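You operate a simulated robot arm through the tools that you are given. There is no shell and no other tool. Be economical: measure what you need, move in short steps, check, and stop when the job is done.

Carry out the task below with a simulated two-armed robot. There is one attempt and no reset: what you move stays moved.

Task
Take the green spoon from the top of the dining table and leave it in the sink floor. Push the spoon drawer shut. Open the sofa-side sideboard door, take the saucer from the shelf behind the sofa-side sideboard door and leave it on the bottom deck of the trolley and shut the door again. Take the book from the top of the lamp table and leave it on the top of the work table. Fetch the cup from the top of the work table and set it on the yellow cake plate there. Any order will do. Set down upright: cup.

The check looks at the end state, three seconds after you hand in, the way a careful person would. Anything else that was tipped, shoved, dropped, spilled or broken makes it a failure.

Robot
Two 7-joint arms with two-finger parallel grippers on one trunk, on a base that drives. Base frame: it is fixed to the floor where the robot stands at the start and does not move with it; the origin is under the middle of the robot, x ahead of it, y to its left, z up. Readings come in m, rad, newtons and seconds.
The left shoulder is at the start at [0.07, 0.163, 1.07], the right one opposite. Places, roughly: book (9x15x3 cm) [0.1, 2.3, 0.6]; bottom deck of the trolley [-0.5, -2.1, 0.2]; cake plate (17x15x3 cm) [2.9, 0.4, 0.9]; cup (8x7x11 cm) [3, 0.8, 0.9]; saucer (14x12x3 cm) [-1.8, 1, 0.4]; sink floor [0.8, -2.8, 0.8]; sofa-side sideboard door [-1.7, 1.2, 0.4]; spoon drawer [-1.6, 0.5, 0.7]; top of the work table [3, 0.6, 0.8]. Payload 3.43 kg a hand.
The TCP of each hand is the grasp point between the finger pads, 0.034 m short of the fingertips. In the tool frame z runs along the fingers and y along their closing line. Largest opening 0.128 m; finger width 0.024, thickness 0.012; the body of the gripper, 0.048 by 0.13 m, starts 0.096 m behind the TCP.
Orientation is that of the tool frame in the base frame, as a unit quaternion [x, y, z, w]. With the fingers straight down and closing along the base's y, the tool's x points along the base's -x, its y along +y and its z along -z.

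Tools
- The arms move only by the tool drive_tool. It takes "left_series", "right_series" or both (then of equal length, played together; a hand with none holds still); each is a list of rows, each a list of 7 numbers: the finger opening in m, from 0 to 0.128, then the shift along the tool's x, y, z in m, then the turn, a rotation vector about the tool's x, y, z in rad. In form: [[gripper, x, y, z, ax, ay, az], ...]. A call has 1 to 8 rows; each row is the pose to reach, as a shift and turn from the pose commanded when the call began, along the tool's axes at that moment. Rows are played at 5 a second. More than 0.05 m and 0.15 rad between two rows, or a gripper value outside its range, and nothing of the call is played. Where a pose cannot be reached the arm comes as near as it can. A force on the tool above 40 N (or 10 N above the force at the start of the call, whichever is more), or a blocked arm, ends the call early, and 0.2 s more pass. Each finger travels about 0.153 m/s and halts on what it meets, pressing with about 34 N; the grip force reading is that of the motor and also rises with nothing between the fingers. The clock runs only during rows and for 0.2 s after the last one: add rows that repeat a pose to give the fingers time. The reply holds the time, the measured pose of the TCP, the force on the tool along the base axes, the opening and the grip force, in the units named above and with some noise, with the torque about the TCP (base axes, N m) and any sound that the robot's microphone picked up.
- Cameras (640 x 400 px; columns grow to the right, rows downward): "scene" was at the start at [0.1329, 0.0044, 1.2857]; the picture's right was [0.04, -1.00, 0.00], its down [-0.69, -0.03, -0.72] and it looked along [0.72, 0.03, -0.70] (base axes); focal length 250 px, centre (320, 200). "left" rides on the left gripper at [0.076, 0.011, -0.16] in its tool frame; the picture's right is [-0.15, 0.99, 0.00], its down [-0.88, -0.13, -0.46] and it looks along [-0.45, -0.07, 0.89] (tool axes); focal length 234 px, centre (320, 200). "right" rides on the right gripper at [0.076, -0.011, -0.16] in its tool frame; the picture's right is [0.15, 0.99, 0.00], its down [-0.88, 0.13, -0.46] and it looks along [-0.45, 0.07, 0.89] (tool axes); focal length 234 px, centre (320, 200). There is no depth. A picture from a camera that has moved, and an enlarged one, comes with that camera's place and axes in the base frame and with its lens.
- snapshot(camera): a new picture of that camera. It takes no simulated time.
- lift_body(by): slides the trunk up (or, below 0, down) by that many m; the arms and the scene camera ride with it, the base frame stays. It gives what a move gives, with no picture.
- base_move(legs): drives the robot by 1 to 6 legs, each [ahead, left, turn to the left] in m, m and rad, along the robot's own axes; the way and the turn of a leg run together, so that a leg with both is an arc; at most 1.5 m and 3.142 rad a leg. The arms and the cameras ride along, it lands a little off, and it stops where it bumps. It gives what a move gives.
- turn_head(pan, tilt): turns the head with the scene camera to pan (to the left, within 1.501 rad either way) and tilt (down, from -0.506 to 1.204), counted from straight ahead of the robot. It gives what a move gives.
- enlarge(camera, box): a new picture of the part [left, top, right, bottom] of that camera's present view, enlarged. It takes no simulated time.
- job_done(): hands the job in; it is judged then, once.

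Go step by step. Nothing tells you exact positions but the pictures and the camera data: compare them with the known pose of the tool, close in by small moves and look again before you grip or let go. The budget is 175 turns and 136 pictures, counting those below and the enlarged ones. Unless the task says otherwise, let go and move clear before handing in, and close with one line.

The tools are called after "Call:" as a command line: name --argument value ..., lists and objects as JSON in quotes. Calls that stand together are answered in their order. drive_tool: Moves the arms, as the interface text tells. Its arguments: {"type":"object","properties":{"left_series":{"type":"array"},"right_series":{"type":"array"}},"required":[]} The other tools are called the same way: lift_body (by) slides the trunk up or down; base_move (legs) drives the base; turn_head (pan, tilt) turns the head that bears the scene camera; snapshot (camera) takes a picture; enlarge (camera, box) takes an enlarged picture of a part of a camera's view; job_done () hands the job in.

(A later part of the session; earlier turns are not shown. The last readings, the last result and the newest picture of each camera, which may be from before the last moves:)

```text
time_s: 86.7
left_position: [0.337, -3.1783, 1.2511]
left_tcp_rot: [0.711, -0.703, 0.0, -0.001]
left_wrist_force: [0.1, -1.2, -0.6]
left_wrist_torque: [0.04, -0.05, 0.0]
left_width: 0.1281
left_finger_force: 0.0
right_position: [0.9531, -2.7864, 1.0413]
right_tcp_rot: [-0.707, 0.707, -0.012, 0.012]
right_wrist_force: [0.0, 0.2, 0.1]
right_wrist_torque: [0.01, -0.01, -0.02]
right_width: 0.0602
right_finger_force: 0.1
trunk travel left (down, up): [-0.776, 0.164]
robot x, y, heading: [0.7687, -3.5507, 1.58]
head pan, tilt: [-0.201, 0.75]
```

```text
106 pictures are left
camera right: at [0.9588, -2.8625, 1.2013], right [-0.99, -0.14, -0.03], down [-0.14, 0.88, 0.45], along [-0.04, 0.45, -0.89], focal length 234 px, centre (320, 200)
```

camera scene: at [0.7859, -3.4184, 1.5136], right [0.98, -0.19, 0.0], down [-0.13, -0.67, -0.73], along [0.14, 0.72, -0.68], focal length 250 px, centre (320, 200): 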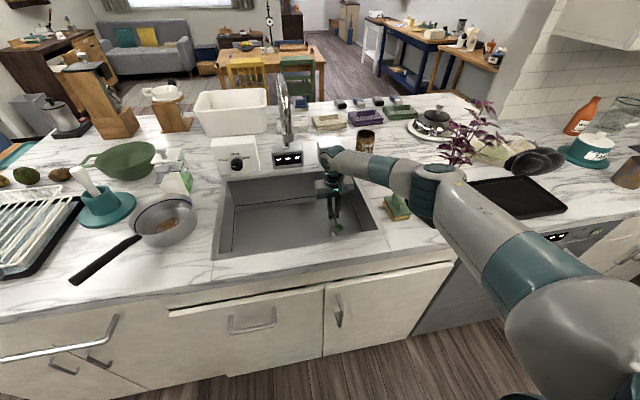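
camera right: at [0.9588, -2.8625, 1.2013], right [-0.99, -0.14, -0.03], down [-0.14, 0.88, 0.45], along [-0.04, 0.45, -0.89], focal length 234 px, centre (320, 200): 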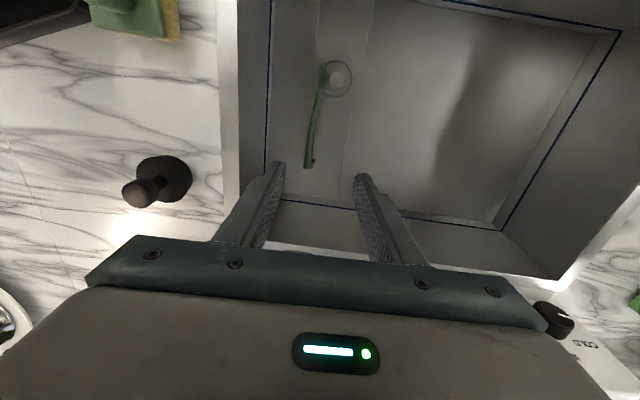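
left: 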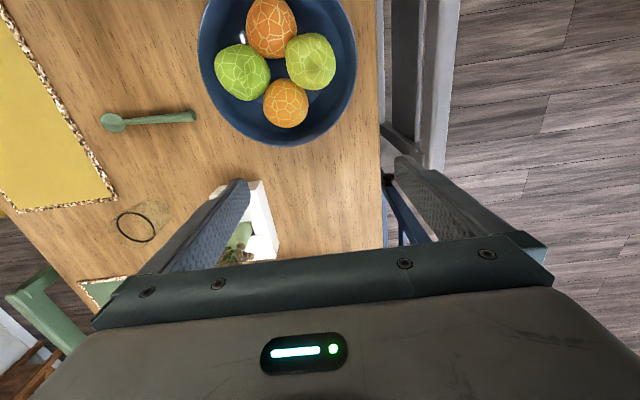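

Call:
enlarge --camera "right" --box '[260, 40, 400, 180]'

```text
2.86 times, centred on (330, 110) of right
camera zoom: at [0.9588, -2.8625, 1.2013], right [-0.99, -0.14, -0.03], down [-0.14, 0.88, 0.45], along [-0.04, 0.45, -0.89], focal length 669 px, centre (291, 457)
```

zoom: 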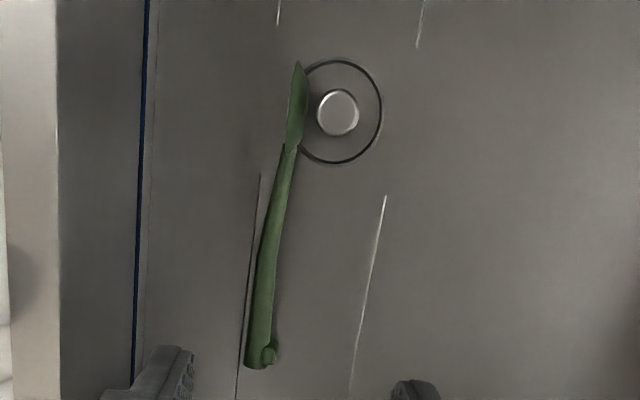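

The spoon lies on the sink floor. I'll retract the right hand, raise the trunk, and drive back out past the trolley toward the sideboard.

Call:
lift_body --by 0.16

Call:
drive_tool --right_series '[[0.06, 0.045, 0, 0, 0, 0, 0], [0.06, 0.09, 0, 0, 0, 0, 0], [0.06, 0.135, 0, 0, 0, 0, 0], [0.06, 0.18, 0, 0, 0, 0, 0], [0.06, 0.225, 0, 0, 0, 0, 0], [0.06, 0.27, 0, 0, 0, 0, 0]]'

Call:
base_move --legs '[[0, 1.5, 0], [0.95, 0.42, 0], [1.4, 0, 0]]'

Call:
turn_head --pan 0.5 --tilt 0.4

Call:
snapshot --camera "scene"

```text
time_s: 88.5
left_position: [0.3387, -3.1773, 1.4082]
left_tcp_rot: [0.711, -0.703, 0.0, 0.0]
left_wrist_force: [-0.2, 0.7, -0.6]
left_wrist_torque: [-0.04, 0.06, 0.0]
left_width: 0.1279
left_finger_force: 0.1
right_position: [0.9529, -2.7847, 1.2012]
right_tcp_rot: [-0.707, 0.707, -0.012, 0.012]
right_wrist_force: [-0.4, 0.2, -0.2]
right_wrist_torque: [-0.02, -0.04, 0.01]
right_width: 0.0601
right_finger_force: 0.1
trunk travel left (down, up): [-0.936, 0.004]
robot x, y, heading: [0.7687, -3.5541, 1.581]
head pan, tilt: [-0.201, 0.75]
```

```text
time_s: 90.0
left_position: [0.3379, -3.1789, 1.4092]
left_tcp_rot: [0.712, -0.702, 0.0, 0.0]
left_wrist_force: [0.7, 1.4, 0.1]
left_wrist_torque: [0.02, 0.0, -0.03]
left_width: 0.1282
left_finger_force: 0.0
right_position: [0.9515, -3.0566, 1.2009]
right_tcp_rot: [-0.706, 0.708, -0.011, 0.012]
right_wrist_force: [0.7, 0.3, 0.3]
right_wrist_torque: [-0.02, 0.02, 0.0]
right_width: 0.0602
right_finger_force: 0.0
trunk travel left (down, up): [-0.936, 0.004]
robot x, y, heading: [0.7718, -3.55, 1.582]
head pan, tilt: [-0.201, 0.75]
```

```text
time_s: 97.1
left_position: [-1.1233, -3.1876, 1.4152]
left_tcp_rot: [0.708, -0.707, -0.004, 0.005]
left_wrist_force: [-0.3, 0.2, 0.5]
left_wrist_torque: [-0.01, -0.03, 0.0]
left_width: 0.1283
left_finger_force: 0.1
right_position: [-0.5113, -3.0691, 1.2002]
right_tcp_rot: [-0.703, 0.711, -0.007, 0.008]
right_wrist_force: [-0.1, 0.3, 0.5]
right_wrist_torque: [-0.03, 0.01, 0.0]
right_width: 0.0601
right_finger_force: 0.1
trunk travel left (down, up): [-0.936, 0.004]
robot x, y, heading: [-0.7111, -3.5615, 1.57]
head pan, tilt: [-0.201, 0.75]
stopped in leg 1: the robot was blocked; the commanded pose is now the measured one
```

```text
time_s: 98.2
left_position: [-1.1238, -3.1869, 1.415]
left_tcp_rot: [0.708, -0.706, -0.004, 0.007]
left_wrist_force: [0.6, -0.7, 0.3]
left_wrist_torque: [-0.01, 0.02, -0.03]
left_width: 0.128
left_finger_force: 0.0
right_position: [-0.5124, -3.069, 1.1975]
right_tcp_rot: [-0.703, 0.711, -0.006, 0.008]
right_wrist_force: [0.5, -1.1, 0.0]
right_wrist_torque: [0.02, -0.07, 0.01]
right_width: 0.0602
right_finger_force: 0.1
trunk travel left (down, up): [-0.936, 0.004]
robot x, y, heading: [-0.7111, -3.5628, 1.576]
head pan, tilt: [0.499, 0.4]
```

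```text
104 pictures are left
camera scene: at [-0.7337, -3.4301, 1.7048], right [0.88, 0.48, -0.01], down [0.17, -0.34, -0.92], along [-0.45, 0.81, -0.38], focal length 250 px, centre (320, 200)
```

scene: 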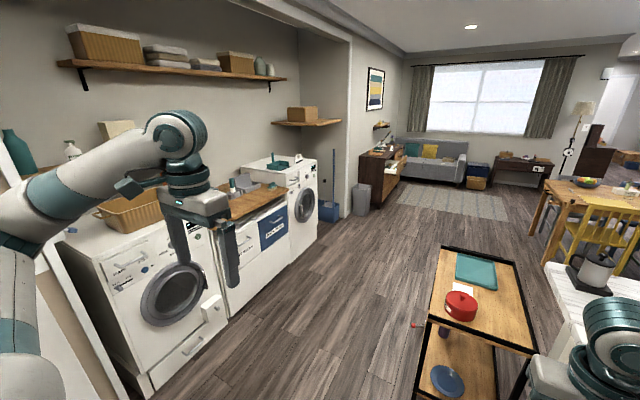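

My left elbow was blocked by the tall cabinet. I'll step off to the right, go forward, then out diagonally and toward the sideboard.

Call:
base_move --legs '[[0, -0.05, 0], [0.4, 0, 0], [0.5, 0.52, 0], [1.3, 0, 0]]'

Call:
snapshot --camera "scene"

```text
time_s: 110.8
left_position: [-1.5881, -0.9754, 1.4092]
left_tcp_rot: [-0.701, 0.713, -0.001, -0.001]
left_wrist_force: [-0.4, 0.1, 0.0]
left_wrist_torque: [0.03, -0.03, -0.02]
left_width: 0.1285
left_finger_force: 0.2
right_position: [-0.9712, -0.8719, 1.2009]
right_tcp_rot: [-0.696, 0.718, -0.011, 0.012]
right_wrist_force: [-0.3, 0.2, 0.4]
right_wrist_torque: [0.0, -0.02, -0.05]
right_width: 0.0599
right_finger_force: 0.0
trunk travel left (down, up): [-0.936, 0.004]
robot x, y, heading: [-1.1659, -1.3594, 1.55]
head pan, tilt: [0.499, 0.4]
```

```text
103 pictures are left
camera scene: at [-1.2069, -1.2273, 1.7043], right [0.89, 0.46, 0.0], down [0.18, -0.34, -0.92], along [-0.43, 0.82, -0.39], focal length 250 px, centre (320, 200)
```

scene: 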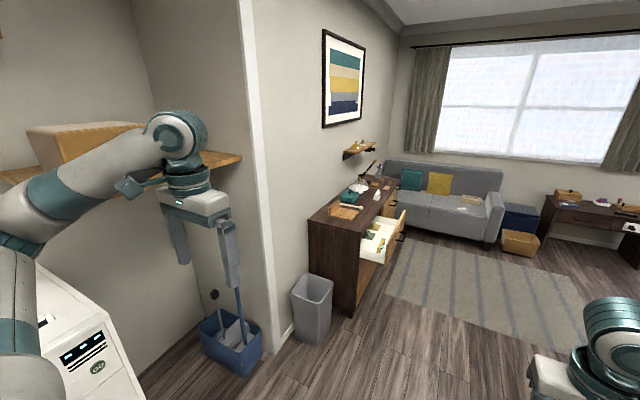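

The sideboard stands along the left wall with its front around x -1.65 and an open drawer at the near end. I'll drive in front of it and face it.

Call:
base_move --legs '[[0.1, -0.4, 0], [1.5, 0, 0], [0.55, 0, 0], [0, 0, 1.59]]'

Call:
turn_head --pan 0.0 --tilt 0.75

Call:
snapshot --camera "scene"

```text
time_s: 127.1
left_position: [-1.1122, 0.3521, 1.4081]
left_tcp_rot: [1.0, 0.006, 0.002, -0.001]
left_wrist_force: [0.5, -0.1, -0.3]
left_wrist_torque: [-0.01, -0.04, -0.01]
left_width: 0.1282
left_finger_force: 0.1
right_position: [-1.2358, 0.9654, 1.2005]
right_tcp_rot: [1.0, -0.001, 0.0, -0.016]
right_wrist_force: [0.3, 0.1, -0.2]
right_wrist_torque: [0.01, -0.03, -0.01]
right_width: 0.0602
right_finger_force: 0.2
trunk travel left (down, up): [-0.936, 0.004]
robot x, y, heading: [-0.7412, 0.7859, -3.128]
head pan, tilt: [0.499, 0.4]
```

```text
time_s: 128.0
left_position: [-1.1114, 0.3529, 1.4099]
left_tcp_rot: [1.0, 0.006, 0.002, 0.0]
left_wrist_force: [-0.6, -0.9, -0.5]
left_wrist_torque: [0.03, 0.01, -0.03]
left_width: 0.1279
left_finger_force: 0.0
right_position: [-1.2371, 0.9665, 1.2015]
right_tcp_rot: [1.0, 0.0, -0.001, -0.017]
right_wrist_force: [0.1, -0.1, -0.3]
right_wrist_torque: [0.0, -0.02, 0.03]
right_width: 0.0599
right_finger_force: 0.1
trunk travel left (down, up): [-0.936, 0.004]
robot x, y, heading: [-0.7372, 0.789, -3.129]
head pan, tilt: [0.0, 0.75]
```

```text
102 pictures are left
camera scene: at [-0.8737, 0.7855, 1.6732], right [-0.01, 1.0, 0.0], down [0.68, 0.01, -0.73], along [-0.73, -0.01, -0.68], focal length 250 px, centre (320, 200)
```

scene: 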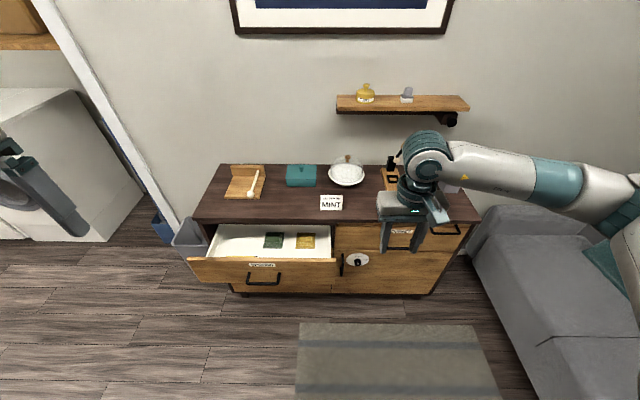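

I see the open spoon drawer (left) and the lower right door with a vertical handle at its left edge. I'll lower the trunk to look at the front.

Call:
lift_body --by -0.5

Call:
turn_head --pan 0.0 --tilt 0.6

Call:
snapshot --camera "scene"

```text
refused: -0.5 is not a number from -0.4 to 0.4
```

```text
time_s: 128.7
left_position: [-1.1128, 0.352, 1.4102]
left_tcp_rot: [1.0, 0.006, 0.001, 0.0]
left_wrist_force: [-0.2, 0.5, 0.3]
left_wrist_torque: [0.03, -0.01, 0.0]
left_width: 0.1278
left_finger_force: 0.0
right_position: [-1.2355, 0.9652, 1.2011]
right_tcp_rot: [1.0, 0.0, -0.001, -0.016]
right_wrist_force: [0.3, -1.0, 0.5]
right_wrist_torque: [0.0, 0.02, 0.0]
right_width: 0.0603
right_finger_force: 0.1
trunk travel left (down, up): [-0.936, 0.004]
robot x, y, heading: [-0.744, 0.7871, -3.127]
head pan, tilt: [0.0, 0.6]
```

```text
101 pictures are left
camera scene: at [-0.8793, 0.7856, 1.686], right [-0.01, 1.0, 0.0], down [0.57, 0.01, -0.82], along [-0.82, -0.01, -0.57], focal length 250 px, centre (320, 200)
```

scene: 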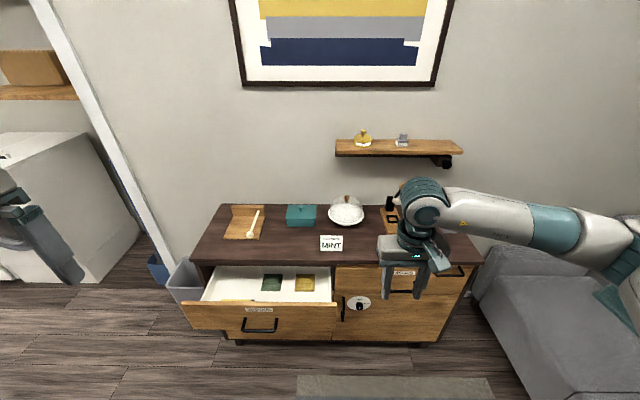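

Call:
lift_body --by -0.4

Call:
lift_body --by -0.15

Call:
snapshot --camera "scene"

```text
time_s: 132.5
left_position: [-1.1115, 0.353, 1.0078]
left_tcp_rot: [1.0, 0.007, 0.001, 0.001]
left_wrist_force: [-0.4, 0.4, -0.4]
left_wrist_torque: [0.0, 0.01, 0.0]
left_width: 0.1279
left_finger_force: 0.0
right_position: [-1.2366, 0.9653, 0.8009]
right_tcp_rot: [1.0, 0.0, 0.001, -0.017]
right_wrist_force: [0.6, 0.2, 0.2]
right_wrist_torque: [-0.04, 0.0, 0.03]
right_width: 0.0596
right_finger_force: 0.0
trunk travel left (down, up): [-0.536, 0.404]
robot x, y, heading: [-0.746, 0.7866, -3.126]
head pan, tilt: [0.0, 0.6]
```

```text
time_s: 134.3
left_position: [-1.112, 0.3526, 0.8582]
left_tcp_rot: [1.0, 0.006, 0.001, 0.0]
left_wrist_force: [0.9, 0.9, -0.7]
left_wrist_torque: [0.03, 0.0, 0.0]
left_width: 0.1282
left_finger_force: 0.2
right_position: [-1.2363, 0.9656, 0.6506]
right_tcp_rot: [1.0, -0.001, -0.001, -0.017]
right_wrist_force: [0.3, 0.0, -1.2]
right_wrist_torque: [0.0, 0.01, -0.01]
right_width: 0.0599
right_finger_force: 0.1
trunk travel left (down, up): [-0.386, 0.554]
robot x, y, heading: [-0.7426, 0.7885, -3.127]
head pan, tilt: [0.0, 0.6]
```

```text
100 pictures are left
camera scene: at [-0.879, 0.7857, 1.1361], right [-0.01, 1.0, 0.0], down [0.56, 0.01, -0.83], along [-0.82, -0.01, -0.56], focal length 250 px, centre (320, 200)
```

scene: 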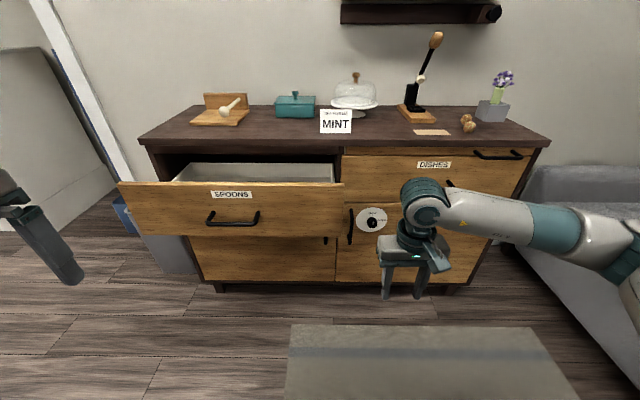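

Geometry: spoon drawer front stands at x≈-1.47 (y 0.24–0.85, z 0.59–0.79); door handle is vertical at about [-1.61, 0.90, 0.51]. I'll back up a bit and pitch both tools to point forward.

Call:
base_move --legs '[[-0.25, 0, 0]]'

Call:
drive_tool --left_series '[[0.1, -0.0425, -0.017, 0.016, 0, -0.149, 0], [0.08, -0.085, -0.034, 0.032, 0, -0.298, 0], [0.06, -0.1275, -0.051, 0.048, 0, -0.447, 0], [0.04, -0.17, -0.068, 0.064, 0, -0.596, 0], [0.02, -0.2125, -0.085, 0.08, 0, -0.745, 0], [0.0, -0.255, -0.102, 0.096, 0, -0.894, 0], [0.0, -0.2975, -0.119, 0.112, 0, -1.043, 0], [0.0, -0.34, -0.136, 0.128, 0, -1.19, 0]]' --right_series '[[0.06, -0.026, 0, 0.006, 0, -0.149, 0], [0.06, -0.052, 0, 0.012, 0, -0.298, 0], [0.06, -0.078, 0, 0.018, 0, -0.447, 0], [0.06, -0.104, 0, 0.024, 0, -0.596, 0], [0.06, -0.13, 0, 0.03, 0, -0.745, 0], [0.06, -0.156, 0, 0.036, 0, -0.894, 0], [0.06, -0.182, 0, 0.042, 0, -1.043, 0], [0.06, -0.21, 0, 0.05, 0, -1.19, 0]]'

Call:
drive_tool --left_series '[[0, 0, 0, 0, 0, -0.13, 0], [0, 0, 0, 0, 0, -0.26, 0], [0, 0, 0, 0, 0, -0.38, 0]]' --right_series '[[0.06, 0, 0, 0, 0, -0.13, 0], [0.06, 0, 0, 0, 0, -0.26, 0], [0.06, 0, 0, 0, 0, -0.38, 0]]'

Call:
snapshot --camera "scene"

```text
time_s: 136.1
left_position: [-0.8595, 0.3559, 0.8601]
left_tcp_rot: [1.0, 0.007, 0.001, -0.001]
left_wrist_force: [1.8, 0.2, 0.0]
left_wrist_torque: [0.01, 0.03, 0.0]
left_width: 0.128
left_finger_force: 0.0
right_position: [-0.9838, 0.9691, 0.6521]
right_tcp_rot: [1.0, 0.0, -0.001, -0.016]
right_wrist_force: [-0.9, 0.3, 0.3]
right_wrist_torque: [0.03, 0.0, 0.04]
right_width: 0.0602
right_finger_force: 0.0
trunk travel left (down, up): [-0.386, 0.554]
robot x, y, heading: [-0.4871, 0.7875, -3.129]
head pan, tilt: [0.0, 0.6]
```

```text
time_s: 137.9
left_position: [-1.2029, 0.4875, 0.7304]
left_tcp_rot: [0.829, 0.007, -0.559, 0.004]
left_wrist_force: [-0.3, 0.9, 0.3]
left_wrist_torque: [0.0, -0.01, 0.0]
left_width: 0.0
left_finger_force: 33.1
right_position: [-1.1484, 0.9687, 0.613]
right_tcp_rot: [0.89, 0.008, -0.455, -0.015]
right_wrist_force: [-1.1, 0.0, -0.1]
right_wrist_torque: [0.0, -0.01, 0.0]
right_width: 0.06
right_finger_force: 0.0
right hand out of reach, approached as far as the arm can: row 7, 8
trunk travel left (down, up): [-0.386, 0.554]
robot x, y, heading: [-0.492, 0.7912, -3.124]
head pan, tilt: [0.0, 0.6]
```

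```text
time_s: 138.7
left_position: [-1.2033, 0.4869, 0.7323]
left_tcp_rot: [-0.707, -0.006, 0.707, -0.006]
left_wrist_force: [-0.2, 0.3, -0.1]
left_wrist_torque: [-0.03, -0.01, 0.01]
left_width: 0.0
left_finger_force: 32.7
right_position: [-1.1492, 0.9702, 0.6123]
right_tcp_rot: [0.891, 0.008, -0.454, -0.015]
right_wrist_force: [-0.4, -0.5, 0.1]
right_wrist_torque: [0.01, -0.03, 0.04]
right_width: 0.0599
right_finger_force: 0.0
right hand out of reach, approached as far as the arm can: row 1, 2, 3
trunk travel left (down, up): [-0.386, 0.554]
robot x, y, heading: [-0.4907, 0.7936, -3.129]
head pan, tilt: [0.0, 0.6]
```

```text
99 pictures are left
camera scene: at [-0.628, 0.789, 1.1361], right [-0.01, 1.0, 0.0], down [0.57, 0.01, -0.82], along [-0.82, -0.01, -0.57], focal length 250 px, centre (320, 200)
```

scene: 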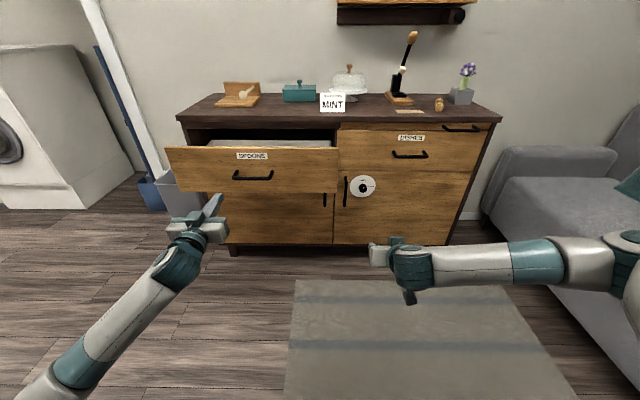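

The left tool points straight forward. I'll pull the right hand back out of the way, raise the left slightly above the drawer handle, then drive in to push the drawer shut.

Call:
drive_tool --left_series '[[0, -0.005, -0.01, 0, 0, 0, 0], [0, -0.01, -0.02, 0, 0, 0, 0], [0, -0.015, -0.03, 0, 0, 0, 0], [0, -0.015, -0.04, 0, 0, 0, 0]]' --right_series '[[0.06, 0.03, 0, -0.04, 0, 0, 0], [0.06, 0.06, 0, -0.08, 0, 0, 0], [0.06, 0.09, 0, -0.12, 0, 0, 0], [0.06, 0.118, 0, -0.16, 0, 0, 0]]'

Call:
base_move --legs '[[0.2, 0, 0]]'

Call:
snapshot --camera "scene"

```text
time_s: 139.7
left_position: [-1.202, 0.5279, 0.7447]
left_tcp_rot: [0.708, 0.005, -0.706, 0.006]
left_wrist_force: [0.8, 0.6, 0.5]
left_wrist_torque: [0.02, -0.01, 0.03]
left_width: 0.0
left_finger_force: 33.1
right_position: [-0.996, 0.9443, 0.5922]
right_tcp_rot: [0.892, 0.006, -0.452, -0.018]
right_wrist_force: [-0.7, 0.4, -0.3]
right_wrist_torque: [0.01, -0.03, 0.0]
right_width: 0.0599
right_finger_force: 0.0
right hand out of reach, approached as far as the arm can: row 2, 3, 4
trunk travel left (down, up): [-0.386, 0.554]
robot x, y, heading: [-0.4939, 0.7885, -3.127]
head pan, tilt: [0.0, 0.6]
```

```text
time_s: 141.3
left_position: [-1.4015, 0.5222, 0.7446]
left_tcp_rot: [0.709, 0.006, -0.705, 0.006]
left_wrist_force: [-0.5, 0.0, 0.0]
left_wrist_torque: [-0.02, 0.05, -0.01]
left_width: 0.0
left_finger_force: 32.7
right_position: [-1.1955, 0.9407, 0.5925]
right_tcp_rot: [0.891, 0.006, -0.453, -0.019]
right_wrist_force: [0.3, -0.7, 0.9]
right_wrist_torque: [0.01, 0.03, 0.0]
right_width: 0.0598
right_finger_force: 0.0
trunk travel left (down, up): [-0.386, 0.554]
robot x, y, heading: [-0.6868, 0.7877, -3.13]
head pan, tilt: [0.0, 0.6]
```

```text
98 pictures are left
camera scene: at [-0.8271, 0.786, 1.1359], right [-0.01, 1.0, 0.0], down [0.57, 0.01, -0.82], along [-0.82, -0.01, -0.57], focal length 250 px, centre (320, 200)
```

scene: 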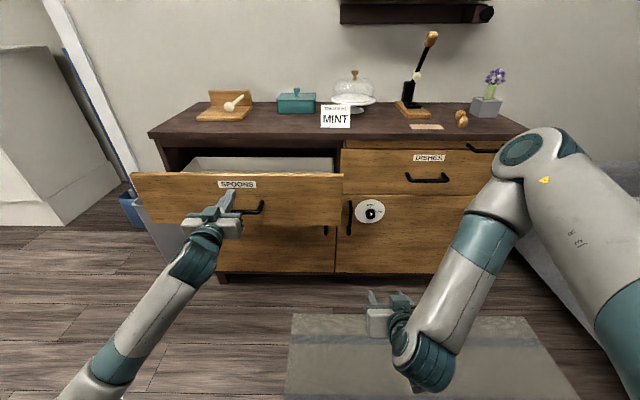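

Fingertips are just in front of the drawer, above its handle. Pushing with the base.

Call:
base_move --legs '[[0.18, 0, 0]]'

Call:
snapshot --camera "scene"

```text
time_s: 142.8
left_position: [-1.5813, 0.5182, 0.7445]
left_tcp_rot: [0.709, 0.006, -0.706, 0.006]
left_wrist_force: [0.0, 0.4, -0.3]
left_wrist_torque: [-0.03, 0.05, -0.01]
left_width: 0.0
left_finger_force: 33.3
right_position: [-1.3755, 0.9367, 0.5934]
right_tcp_rot: [0.892, 0.007, -0.452, -0.018]
right_wrist_force: [-0.7, 0.0, 0.3]
right_wrist_torque: [0.0, 0.01, 0.01]
right_width: 0.0601
right_finger_force: 0.0
trunk travel left (down, up): [-0.386, 0.554]
robot x, y, heading: [-0.8714, 0.7831, -3.13]
head pan, tilt: [0.0, 0.6]
```

```text
97 pictures are left
camera scene: at [-1.0075, 0.7831, 1.1358], right [-0.02, 1.0, 0.0], down [0.57, 0.01, -0.82], along [-0.82, -0.01, -0.57], focal length 250 px, centre (320, 200)
```

scene: 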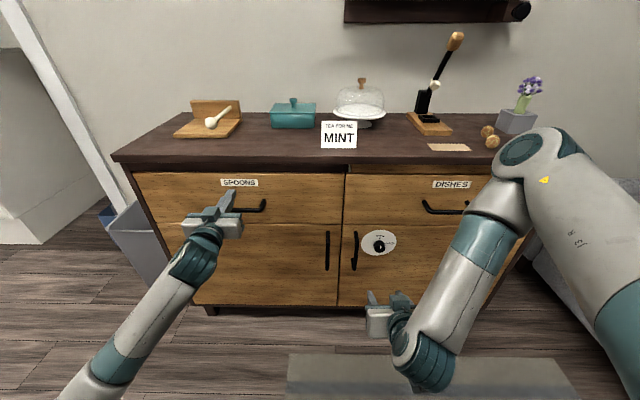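

The drawer is nearly flush; a few more centimetres.

Call:
base_move --legs '[[0.05, 0, 0]]'

Call:
snapshot --camera "scene"

```text
time_s: 143.7
left_position: [-1.6086, 0.5193, 0.7461]
left_tcp_rot: [0.707, 0.006, -0.707, 0.006]
left_wrist_force: [4.1, -0.2, 0.4]
left_wrist_torque: [-0.03, 0.02, -0.04]
left_width: 0.0001
left_finger_force: 32.8
right_position: [-1.4104, 0.9368, 0.5926]
right_tcp_rot: [0.891, 0.008, -0.453, -0.018]
right_wrist_force: [0.1, 0.2, 0.1]
right_wrist_torque: [-0.02, 0.0, 0.01]
right_width: 0.0596
right_finger_force: 0.1
trunk travel left (down, up): [-0.386, 0.554]
robot x, y, heading: [-0.9024, 0.7814, -3.119]
head pan, tilt: [0.0, 0.6]
stopped in leg 1: the force on the tool passed its limit (the readings are from after the stop); the commanded pose is now the measured one
```

```text
96 pictures are left
camera scene: at [-1.0396, 0.7823, 1.1361], right [-0.02, 1.0, 0.0], down [0.56, 0.01, -0.83], along [-0.83, -0.02, -0.56], focal length 250 px, centre (320, 200)
```

scene: 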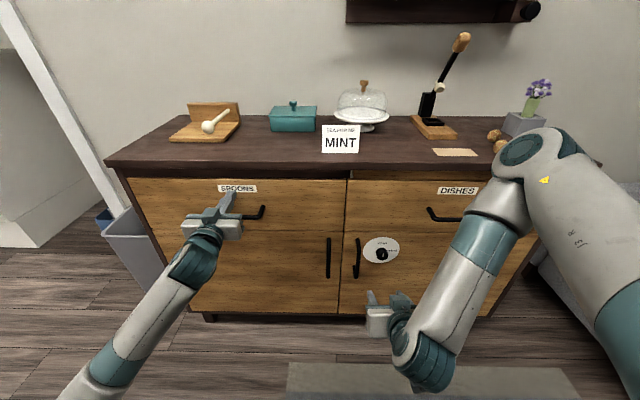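

The drawer is shut (face at x≈-1.643). Now I back off 15 cm, raise the right hand out of the way, and bring the left hand in front of the door handle at about [-1.61, 0.89, 0.515].

Call:
base_move --legs '[[-0.17, 0, 0]]'

Call:
drive_tool --left_series '[[0.0, 0.026, -0.0425, 0, 0, 0, 0], [0.0, 0.052, -0.085, 0, 0, 0, 0], [0.0, 0.078, -0.1275, 0, 0, 0, 0], [0.02, 0.104, -0.17, 0, 0, 0, 0], [0.04, 0.13, -0.2125, 0, 0, 0, 0], [0.06, 0.156, -0.255, 0, 0, 0, 0], [0.06, 0.182, -0.2975, 0, 0, 0, 0], [0.06, 0.21, -0.34, 0, 0, 0, 0]]' --right_series '[[0.06, -0.03, 0, -0.022, 0, 0, 0], [0.06, -0.06, 0, -0.044, 0, 0, 0], [0.06, -0.09, 0, -0.066, 0, 0, 0], [0.06, -0.12, 0, -0.088, 0, 0, 0], [0.06, -0.15, 0, -0.11, 0, 0, 0], [0.06, -0.18, 0, -0.132, 0, 0, 0], [0.06, -0.21, 0, -0.154, 0, 0, 0], [0.06, -0.24, 0, -0.176, 0, 0, 0]]'

Call:
snapshot --camera "scene"

Call:
snapshot --camera "left"

```text
time_s: 145.2
left_position: [-1.4389, 0.5223, 0.7465]
left_tcp_rot: [0.708, 0.005, -0.706, 0.006]
left_wrist_force: [1.1, -0.3, 0.6]
left_wrist_torque: [-0.02, 0.02, 0.01]
left_width: 0.0
left_finger_force: 32.9
right_position: [-1.2386, 0.9384, 0.5936]
right_tcp_rot: [0.891, 0.007, -0.453, -0.018]
right_wrist_force: [-0.3, 0.1, -0.1]
right_wrist_torque: [-0.01, 0.02, 0.0]
right_width: 0.0602
right_finger_force: 0.1
trunk travel left (down, up): [-0.386, 0.554]
robot x, y, heading: [-0.7321, 0.7883, -3.125]
head pan, tilt: [0.0, 0.6]
```

```text
refused: row 8 steps farther than a row can; nothing moved
```

```text
95 pictures are left
camera scene: at [-0.8691, 0.7855, 1.1362], right [-0.02, 1.0, 0.0], down [0.56, 0.01, -0.83], along [-0.83, -0.02, -0.56], focal length 250 px, centre (320, 200)
```

scene: 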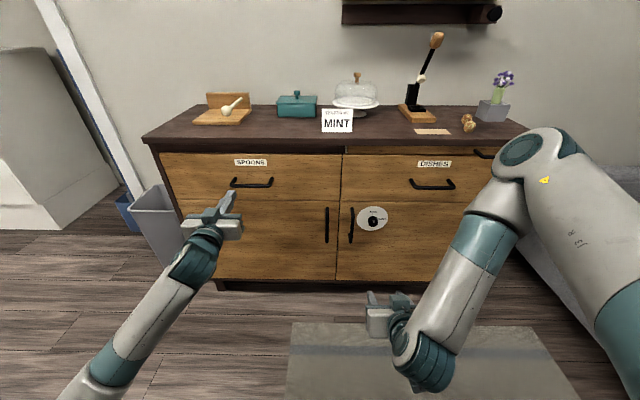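

```text
94 pictures are left
camera left: at [-1.2782, 0.5135, 0.6707], right [0.02, -0.99, 0.15], down [0.45, 0.14, 0.88], along [-0.89, 0.05, 0.45], focal length 234 px, centre (320, 200)
```

left: 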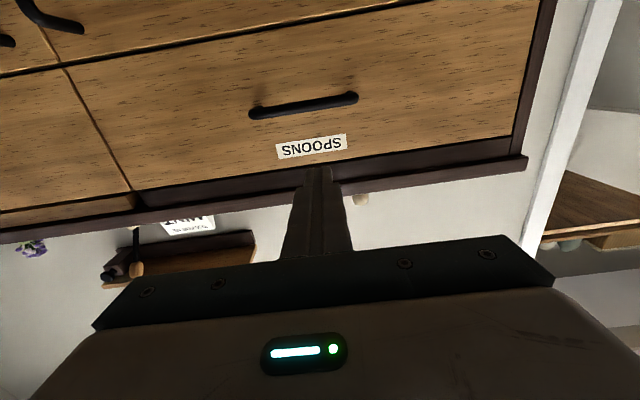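

Call:
drive_tool --left_series '[[0.0, 0.026, -0.0415, 0, 0, 0, 0], [0.0, 0.052, -0.083, 0, 0, 0, 0], [0.0, 0.078, -0.1245, 0, 0, 0, 0], [0.02, 0.104, -0.166, 0, 0, 0, 0], [0.04, 0.13, -0.2075, 0, 0, 0, 0], [0.06, 0.156, -0.249, 0, 0, 0, 0], [0.06, 0.182, -0.2905, 0, 0, 0, 0], [0.06, 0.208, -0.332, 0, 0, 0, 0]]' --right_series '[[0.06, -0.03, 0, -0.022, 0, 0, 0], [0.06, -0.06, 0, -0.044, 0, 0, 0], [0.06, -0.09, 0, -0.066, 0, 0, 0], [0.06, -0.12, 0, -0.088, 0, 0, 0], [0.06, -0.15, 0, -0.11, 0, 0, 0], [0.06, -0.18, 0, -0.132, 0, 0, 0], [0.06, -0.21, 0, -0.154, 0, 0, 0], [0.06, -0.24, 0, -0.176, 0, 0, 0]]'

Call:
snapshot --camera "left"

```text
time_s: 146.6
left_position: [-1.4517, 0.6673, 0.5579]
left_tcp_rot: [-0.7, 0.06, 0.705, -0.098]
left_wrist_force: [-0.4, -0.6, 0.0]
left_wrist_torque: [0.02, -0.01, 0.03]
left_width: 0.0603
left_finger_force: 0.0
right_position: [-1.2799, 0.9122, 0.8169]
right_tcp_rot: [0.892, 0.008, -0.451, -0.019]
right_wrist_force: [-0.9, 0.9, 0.3]
right_wrist_torque: [-0.02, -0.02, 0.03]
right_width: 0.06
right_finger_force: 0.1
right hand out of reach, approached as far as the arm can: row 1, 2, 3, 4, 5, 6, 7
trunk travel left (down, up): [-0.386, 0.554]
robot x, y, heading: [-0.7318, 0.7883, -3.126]
head pan, tilt: [0.0, 0.6]
stopped in row 7 (left hand): the arm was blocked; the commanded pose is now the measured one
```

```text
93 pictures are left
camera left: at [-1.291, 0.6474, 0.485], right [0.06, -0.93, 0.36], down [0.45, 0.35, 0.82], along [-0.89, 0.12, 0.44], focal length 234 px, centre (320, 200)
```

left: 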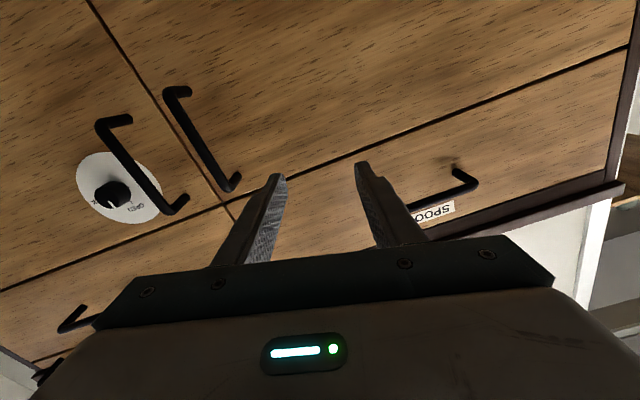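

The left arm got blocked short of the target and rolled a bit. Let me look at what's in its way.

Call:
turn_head --pan 0.0 --tilt 0.9

Call:
snapshot --camera "scene"

```text
time_s: 147.4
left_position: [-1.4516, 0.6669, 0.5575]
left_tcp_rot: [-0.7, 0.06, 0.705, -0.098]
left_wrist_force: [-0.6, 0.3, 0.3]
left_wrist_torque: [-0.01, 0.04, -0.02]
left_width: 0.0599
left_finger_force: 0.0
right_position: [-1.2815, 0.9118, 0.8175]
right_tcp_rot: [0.893, 0.008, -0.45, -0.018]
right_wrist_force: [-0.6, -0.1, 0.3]
right_wrist_torque: [-0.01, 0.02, 0.0]
right_width: 0.0599
right_finger_force: 0.0
trunk travel left (down, up): [-0.386, 0.554]
robot x, y, heading: [-0.7325, 0.7836, -3.133]
head pan, tilt: [0.0, 0.901]
```

```text
92 pictures are left
camera scene: at [-0.8572, 0.7856, 1.1113], right [-0.02, 1.0, 0.0], down [0.78, 0.01, -0.62], along [-0.62, -0.01, -0.78], focal length 250 px, centre (320, 200)
```

scene: 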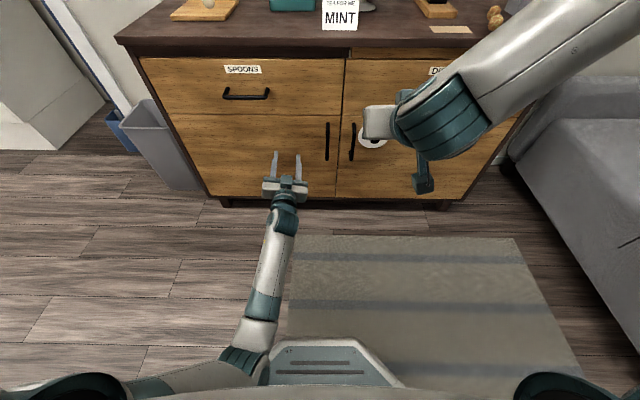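

The left elbow met the robot's own base because the trunk is low. I'll raise the trunk and shift the base to the sofa side so the left shoulder lines up with the handle, then approach again.

Call:
lift_body --by 0.15

Call:
base_move --legs '[[-0.05, -0.27, 0]]'

```text
time_s: 149.2
left_position: [-1.4529, 0.666, 0.7078]
left_tcp_rot: [-0.7, 0.058, 0.705, -0.099]
left_wrist_force: [0.4, 0.9, -0.1]
left_wrist_torque: [0.01, -0.01, 0.04]
left_width: 0.06
left_finger_force: 0.1
right_position: [-1.2808, 0.9131, 0.9666]
right_tcp_rot: [0.892, 0.008, -0.452, -0.018]
right_wrist_force: [-0.4, 0.0, 0.0]
right_wrist_torque: [0.0, -0.01, -0.02]
right_width: 0.0599
right_finger_force: 0.1
trunk travel left (down, up): [-0.536, 0.404]
robot x, y, heading: [-0.7346, 0.7889, -3.122]
head pan, tilt: [0.0, 0.901]
```

```text
time_s: 151.1
left_position: [-1.4073, 0.9385, 0.7081]
left_tcp_rot: [-0.7, 0.059, 0.705, -0.098]
left_wrist_force: [-0.6, -0.6, -0.1]
left_wrist_torque: [0.0, -0.05, 0.01]
left_width: 0.06
left_finger_force: 0.1
right_position: [-1.2361, 1.1834, 0.967]
right_tcp_rot: [0.892, 0.008, -0.452, -0.018]
right_wrist_force: [-0.3, 0.0, -0.4]
right_wrist_torque: [-0.03, -0.01, 0.01]
right_width: 0.0601
right_finger_force: 0.1
trunk travel left (down, up): [-0.536, 0.404]
robot x, y, heading: [-0.6828, 1.0634, -3.123]
head pan, tilt: [0.0, 0.901]
```

Call:
drive_tool --left_series '[[0.06, 0.033, 0, 0.019, 0.009, 0.001, -0.037], [0.06, 0.067, 0, 0.038, 0.018, 0.002, -0.075], [0.06, 0.1, 0.001, 0.057, 0.027, 0.003, -0.112], [0.06, 0.133, 0.001, 0.075, 0.036, 0.005, -0.15], [0.06, 0.167, 0.002, 0.094, 0.045, 0.006, -0.187], [0.06, 0.2, 0.002, 0.113, 0.054, 0.007, -0.224]]'

Call:
snapshot --camera "left"

Call:
snapshot --camera "scene"

```text
time_s: 152.5
left_position: [-1.52, 0.8871, 0.5127]
left_tcp_rot: [-0.707, -0.002, 0.707, 0.001]
left_wrist_force: [-0.2, -0.5, -1.0]
left_wrist_torque: [-0.01, 0.09, 0.0]
left_width: 0.0602
left_finger_force: 0.1
right_position: [-1.2369, 1.1833, 0.9658]
right_tcp_rot: [0.892, 0.009, -0.451, -0.018]
right_wrist_force: [-0.7, -0.4, -0.1]
right_wrist_torque: [0.01, 0.0, -0.05]
right_width: 0.06
right_finger_force: 0.0
trunk travel left (down, up): [-0.536, 0.404]
robot x, y, heading: [-0.6903, 1.06, -3.119]
head pan, tilt: [0.0, 0.901]
```

```text
91 pictures are left
camera left: at [-1.3602, 0.8762, 0.4383], right [0.0, -0.99, 0.14], down [0.46, 0.13, 0.88], along [-0.89, 0.06, 0.45], focal length 234 px, centre (320, 200)
```

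left: 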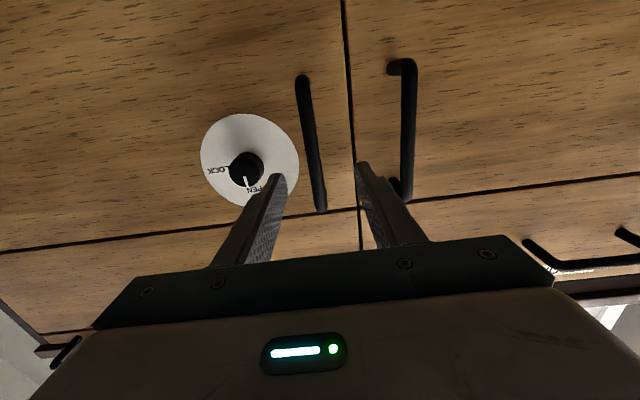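

```text
90 pictures are left
camera scene: at [-0.8137, 1.0559, 1.261], right [-0.02, 1.0, 0.0], down [0.78, 0.02, -0.62], along [-0.62, -0.01, -0.78], focal length 250 px, centre (320, 200)
```

scene: 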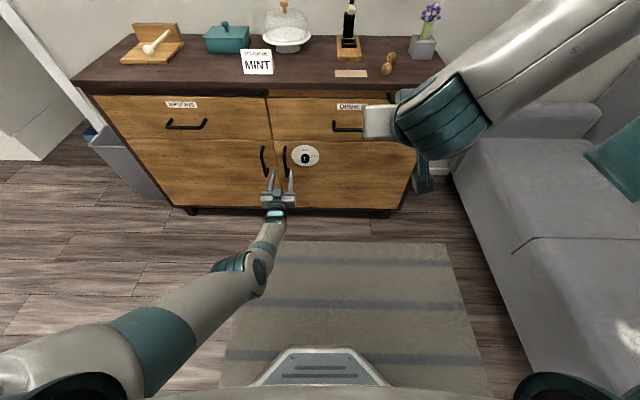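

There is a dial marked LOCK/OPEN on the door. Let me read it.

Call:
enlarge --camera "left" --box '[190, 60, 350, 220]'

```text
2.50 times, centred on (270, 140) of left
camera zoom: at [-1.3602, 0.8762, 0.4383], right [0.0, -0.99, 0.14], down [0.46, 0.13, 0.88], along [-0.89, 0.06, 0.45], focal length 585 px, centre (445, 350)
```

zoom: 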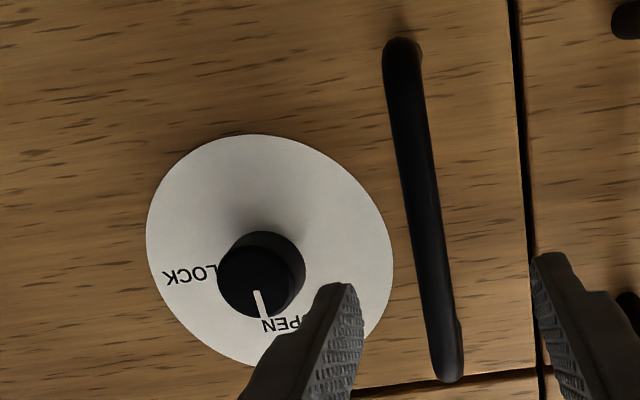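

The pointer is at OPEN (12 o'clock), so it's unlocked. I'll advance onto the handle and close.

Call:
drive_tool --left_series '[[0.06, 0, -0.004, 0.04, 0, 0, 0], [0.06, 0, -0.004, 0.079, 0, 0, 0], [0.03, 0, -0.004, 0.079, 0, 0, 0], [0.0, 0, -0.004, 0.079, 0, 0, 0], [0.0, 0, -0.004, 0.079, 0, 0, 0]]'

Call:
snapshot --camera "left"

```text
time_s: 153.6
left_position: [-1.5506, 0.8903, 0.5373]
left_tcp_rot: [0.711, 0.002, -0.703, 0.0]
left_wrist_force: [20.8, 1.2, 9.0]
left_wrist_torque: [0.11, 0.74, -0.09]
left_width: 0.0001
left_finger_force: 32.7
left hand out of reach, approached as far as the arm can: row 1, 2, 3, 4, 5
right_position: [-1.2355, 1.1823, 0.9675]
right_tcp_rot: [0.892, 0.008, -0.451, -0.02]
right_wrist_force: [0.4, -0.3, 0.2]
right_wrist_torque: [0.01, -0.01, 0.02]
right_width: 0.0599
right_finger_force: 0.0
trunk travel left (down, up): [-0.536, 0.404]
robot x, y, heading: [-0.6872, 1.0598, -3.125]
head pan, tilt: [0.0, 0.901]
stopped in row 5 (left hand): the force on the tool passed its limit (the readings are from after the stop); the commanded pose is now the measured one
```

```text
88 pictures are left
camera left: at [-1.3885, 0.8797, 0.4627], right [0.0, -0.99, 0.14], down [0.44, 0.13, 0.89], along [-0.9, 0.06, 0.44], focal length 234 px, centre (320, 200)
```

left: 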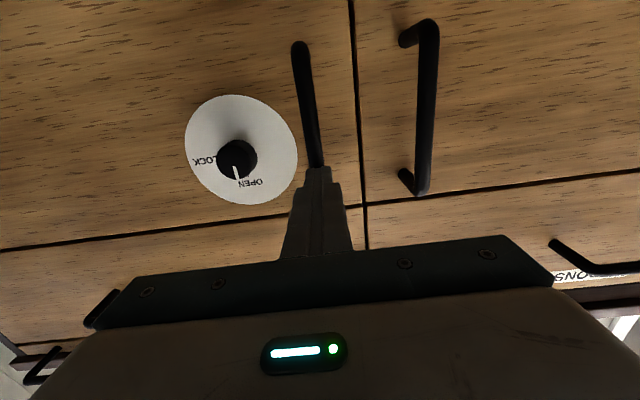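

The arm ran out of reach and closed in front of the bar. I'll retract, open, and let the base bring it forward.

Call:
drive_tool --left_series '[[0.0, 0.01, 0, -0.03, 0, 0, 0], [0.03, 0.02, 0, -0.03, 0, 0, 0], [0.06, 0.02, 0, -0.03, 0, 0, 0], [0.06, 0.02, 0, -0.03, 0, 0, 0]]'

Call:
base_move --legs '[[0.075, 0, 0]]'

Call:
snapshot --camera "left"

```text
time_s: 154.6
left_position: [-1.5208, 0.8897, 0.5155]
left_tcp_rot: [0.712, 0.002, -0.703, 0.0]
left_wrist_force: [0.8, -0.2, 0.4]
left_wrist_torque: [-0.05, 0.03, 0.03]
left_width: 0.0602
left_finger_force: 0.0
right_position: [-1.2368, 1.1832, 0.9665]
right_tcp_rot: [0.892, 0.008, -0.451, -0.019]
right_wrist_force: [0.7, 0.0, -0.1]
right_wrist_torque: [-0.03, -0.03, -0.01]
right_width: 0.06
right_finger_force: 0.0
trunk travel left (down, up): [-0.536, 0.404]
robot x, y, heading: [-0.6852, 1.0576, -3.118]
head pan, tilt: [0.0, 0.901]
```

```text
time_s: 155.6
left_position: [-1.5954, 0.8893, 0.5146]
left_tcp_rot: [0.713, 0.002, -0.702, 0.0]
left_wrist_force: [-0.2, -0.4, -0.7]
left_wrist_torque: [0.04, 0.03, 0.01]
left_width: 0.0601
left_finger_force: 0.1
right_position: [-1.3128, 1.1828, 0.9666]
right_tcp_rot: [0.893, 0.008, -0.45, -0.018]
right_wrist_force: [-1.3, 0.6, 0.0]
right_wrist_torque: [0.01, -0.04, 0.0]
right_width: 0.06
right_finger_force: 0.1
trunk travel left (down, up): [-0.536, 0.404]
robot x, y, heading: [-0.7604, 1.0569, -3.122]
head pan, tilt: [0.0, 0.901]
```

```text
87 pictures are left
camera left: at [-1.4339, 0.8777, 0.4421], right [0.0, -0.99, 0.14], down [0.44, 0.13, 0.89], along [-0.9, 0.06, 0.44], focal length 234 px, centre (320, 200)
```

left: 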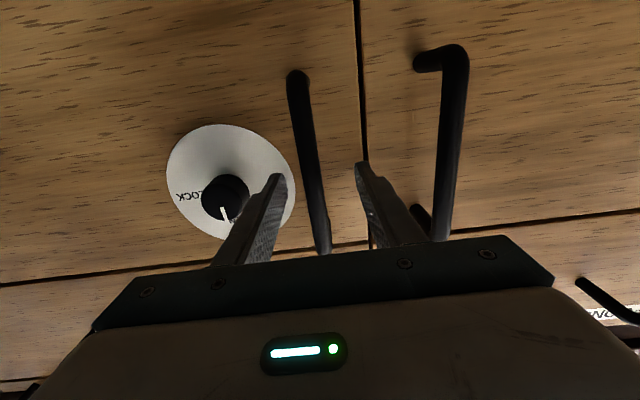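

The bar is now between the fingers. Closing on it.

Call:
drive_tool --left_series '[[0.03, 0, 0, 0, 0, 0, 0], [0.0, 0, 0, 0, 0, 0, 0], [0.0, 0, 0, 0, 0, 0, 0]]'

```text
time_s: 156.4
left_position: [-1.5954, 0.8917, 0.5179]
left_tcp_rot: [0.712, 0.0, -0.702, -0.001]
left_wrist_force: [4.3, 13.3, 2.9]
left_wrist_torque: [-0.08, 0.27, -0.03]
left_width: 0.0136
left_finger_force: 44.7
right_position: [-1.3107, 1.1828, 0.9667]
right_tcp_rot: [0.892, 0.008, -0.451, -0.018]
right_wrist_force: [0.5, 0.2, 0.4]
right_wrist_torque: [0.01, -0.02, -0.03]
right_width: 0.06
right_finger_force: 0.0
trunk travel left (down, up): [-0.536, 0.404]
robot x, y, heading: [-0.76, 1.0582, -3.122]
head pan, tilt: [0.0, 0.901]
```

Gripped. I'll pull along the door's arc with small base moves (hinge near y≈1.5).

Call:
base_move --legs '[[-0.1, -0.008, 0], [-0.1, -0.025, 0]]'

Call:
snapshot --camera "scene"

```text
time_s: 157.6
left_position: [-1.4999, 0.9093, 0.5167]
left_tcp_rot: [0.712, -0.001, -0.702, -0.003]
left_wrist_force: [0.8, 0.4, 0.9]
left_wrist_torque: [-0.45, -0.87, -0.16]
left_width: 0.0138
left_finger_force: 44.9
right_position: [-1.2147, 1.1927, 0.9669]
right_tcp_rot: [0.892, 0.008, -0.451, -0.019]
right_wrist_force: [0.0, -1.3, 0.5]
right_wrist_torque: [0.03, 0.0, -0.01]
right_width: 0.0601
right_finger_force: 0.1
trunk travel left (down, up): [-0.536, 0.404]
robot x, y, heading: [-0.6711, 1.07, -3.125]
head pan, tilt: [0.0, 0.901]
stopped in leg 1: the force on the tool passed its limit (the readings are from after the stop); the commanded pose is now the measured one
```

```text
86 pictures are left
camera scene: at [-0.7911, 1.0659, 1.2612], right [-0.02, 1.0, 0.0], down [0.78, 0.01, -0.62], along [-0.62, -0.01, -0.78], focal length 250 px, centre (320, 200)
```

scene: 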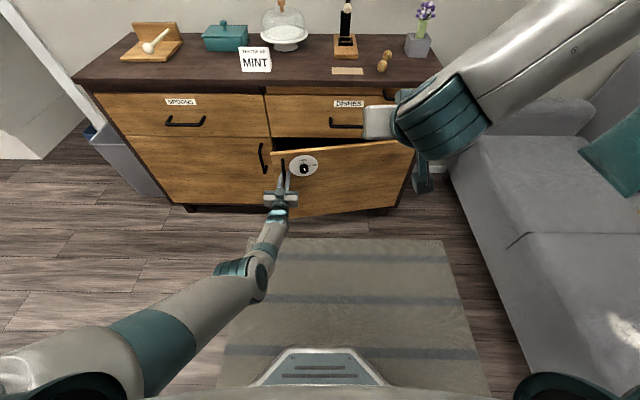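

The door is opening. Continue gently.

Call:
base_move --legs '[[-0.05, -0.012, 0], [-0.05, -0.016, 0]]'

Call:
snapshot --camera "scene"

```text
time_s: 159.1
left_position: [-1.4006, 0.9458, 0.5174]
left_tcp_rot: [0.712, -0.004, -0.702, -0.006]
left_wrist_force: [-15.7, 34.1, -9.2]
left_wrist_torque: [-0.33, 1.06, 0.29]
left_width: 0.014
left_finger_force: 45.2
right_position: [-1.115, 1.2271, 0.966]
right_tcp_rot: [0.892, 0.006, -0.452, -0.019]
right_wrist_force: [0.3, 0.5, -0.6]
right_wrist_torque: [-0.03, 0.04, 0.01]
right_width: 0.06
right_finger_force: 0.2
trunk travel left (down, up): [-0.536, 0.404]
robot x, y, heading: [-0.5674, 1.0944, -3.131]
head pan, tilt: [0.0, 0.901]
```

```text
85 pictures are left
camera scene: at [-0.6921, 1.0989, 1.2611], right [-0.02, 1.0, 0.0], down [0.78, 0.01, -0.62], along [-0.62, -0.01, -0.78], focal length 250 px, centre (320, 200)
```

scene: 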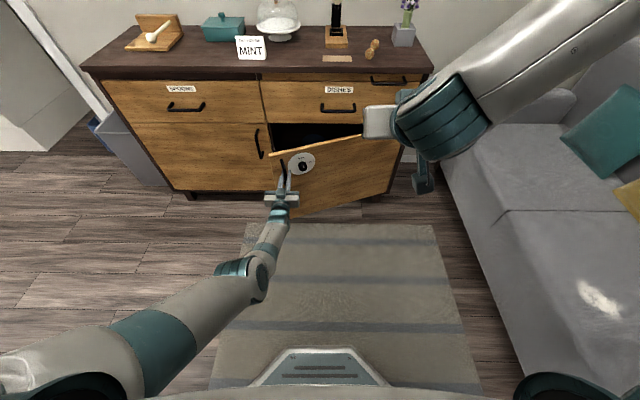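

The door is about 20–25° open with rising side force. I'll release the handle, back off, slip to the left of the door edge with closed fingers, and push it open from inside.

Call:
drive_tool --left_series '[[0.04, 0, 0, 0, 0, 0, 0], [0.06, 0, 0, 0, 0, 0, 0], [0.06, 0, 0, -0.045, 0, 0, 0], [0.06, 0, 0, -0.085, 0, 0, 0], [0.03, 0, 0.045, -0.085, 0, 0, 0], [0.0, 0, 0.09, -0.085, 0, 0, 0], [0.0, 0, 0.13, -0.085, 0, 0, 0]]'

Call:
snapshot --camera "left"

Call:
snapshot --camera "scene"

```text
time_s: 160.7
left_position: [-1.3158, 0.813, 0.5168]
left_tcp_rot: [0.712, -0.003, -0.702, -0.008]
left_wrist_force: [-0.2, 0.1, -0.2]
left_wrist_torque: [-0.01, 0.02, 0.03]
left_width: 0.0001
left_finger_force: 32.9
right_position: [-1.1158, 1.2239, 0.9676]
right_tcp_rot: [0.892, 0.007, -0.451, -0.02]
right_wrist_force: [-0.2, 0.5, 0.0]
right_wrist_torque: [0.03, 0.01, -0.03]
right_width: 0.0601
right_finger_force: 0.1
trunk travel left (down, up): [-0.536, 0.404]
robot x, y, heading: [-0.5651, 1.0993, -3.127]
head pan, tilt: [0.0, 0.901]
```

```text
84 pictures are left
camera left: at [-1.1558, 0.7991, 0.4441], right [-0.02, -0.99, 0.14], down [0.44, 0.12, 0.89], along [-0.9, 0.08, 0.44], focal length 234 px, centre (320, 200)
```

left: 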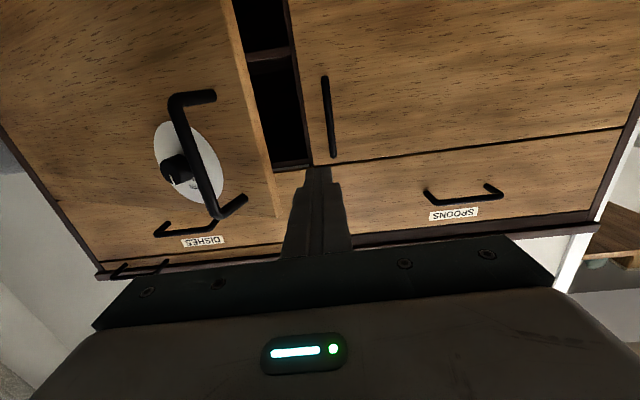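

```text
83 pictures are left
camera scene: at [-0.6918, 1.0953, 1.2612], right [-0.02, 1.0, 0.0], down [0.78, 0.01, -0.62], along [-0.62, -0.01, -0.78], focal length 250 px, centre (320, 200)
```

scene: 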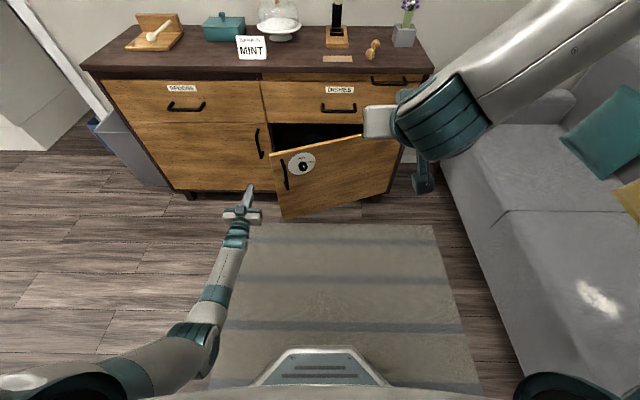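

The door edge is at about [-1.456, 0.886]. I'll drive forward so the closed fingers pass inside the edge, then sweep toward the sofa side.

Call:
base_move --legs '[[0.185, 0, 0], [0, -0.15, 0]]'

Call:
snapshot --camera "scene"

```text
time_s: 162.8
left_position: [-1.5006, 0.8635, 0.5192]
left_tcp_rot: [0.712, -0.002, -0.702, -0.002]
left_wrist_force: [0.8, -2.4, -0.2]
left_wrist_torque: [-0.07, 0.02, -0.1]
left_width: 0.0
left_finger_force: 33.1
right_position: [-1.3002, 1.284, 0.9668]
right_tcp_rot: [0.892, 0.006, -0.452, -0.019]
right_wrist_force: [0.4, 0.6, -0.3]
right_wrist_torque: [-0.02, 0.02, 0.03]
right_width: 0.0599
right_finger_force: 0.1
trunk travel left (down, up): [-0.536, 0.404]
robot x, y, heading: [-0.7516, 1.1562, -3.123]
head pan, tilt: [0.0, 0.901]
stopped in leg 2: the force on the tool passed its limit (the readings are from after the stop); the commanded pose is now the measured one
```

```text
82 pictures are left
camera scene: at [-0.8768, 1.1565, 1.2612], right [-0.02, 1.0, 0.0], down [0.78, 0.01, -0.62], along [-0.62, -0.01, -0.78], focal length 250 px, centre (320, 200)
```

scene: 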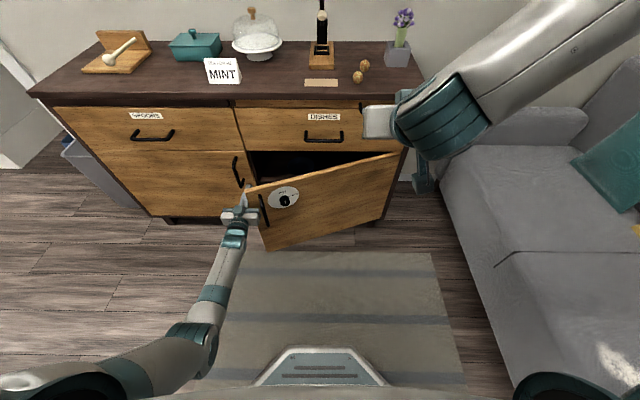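

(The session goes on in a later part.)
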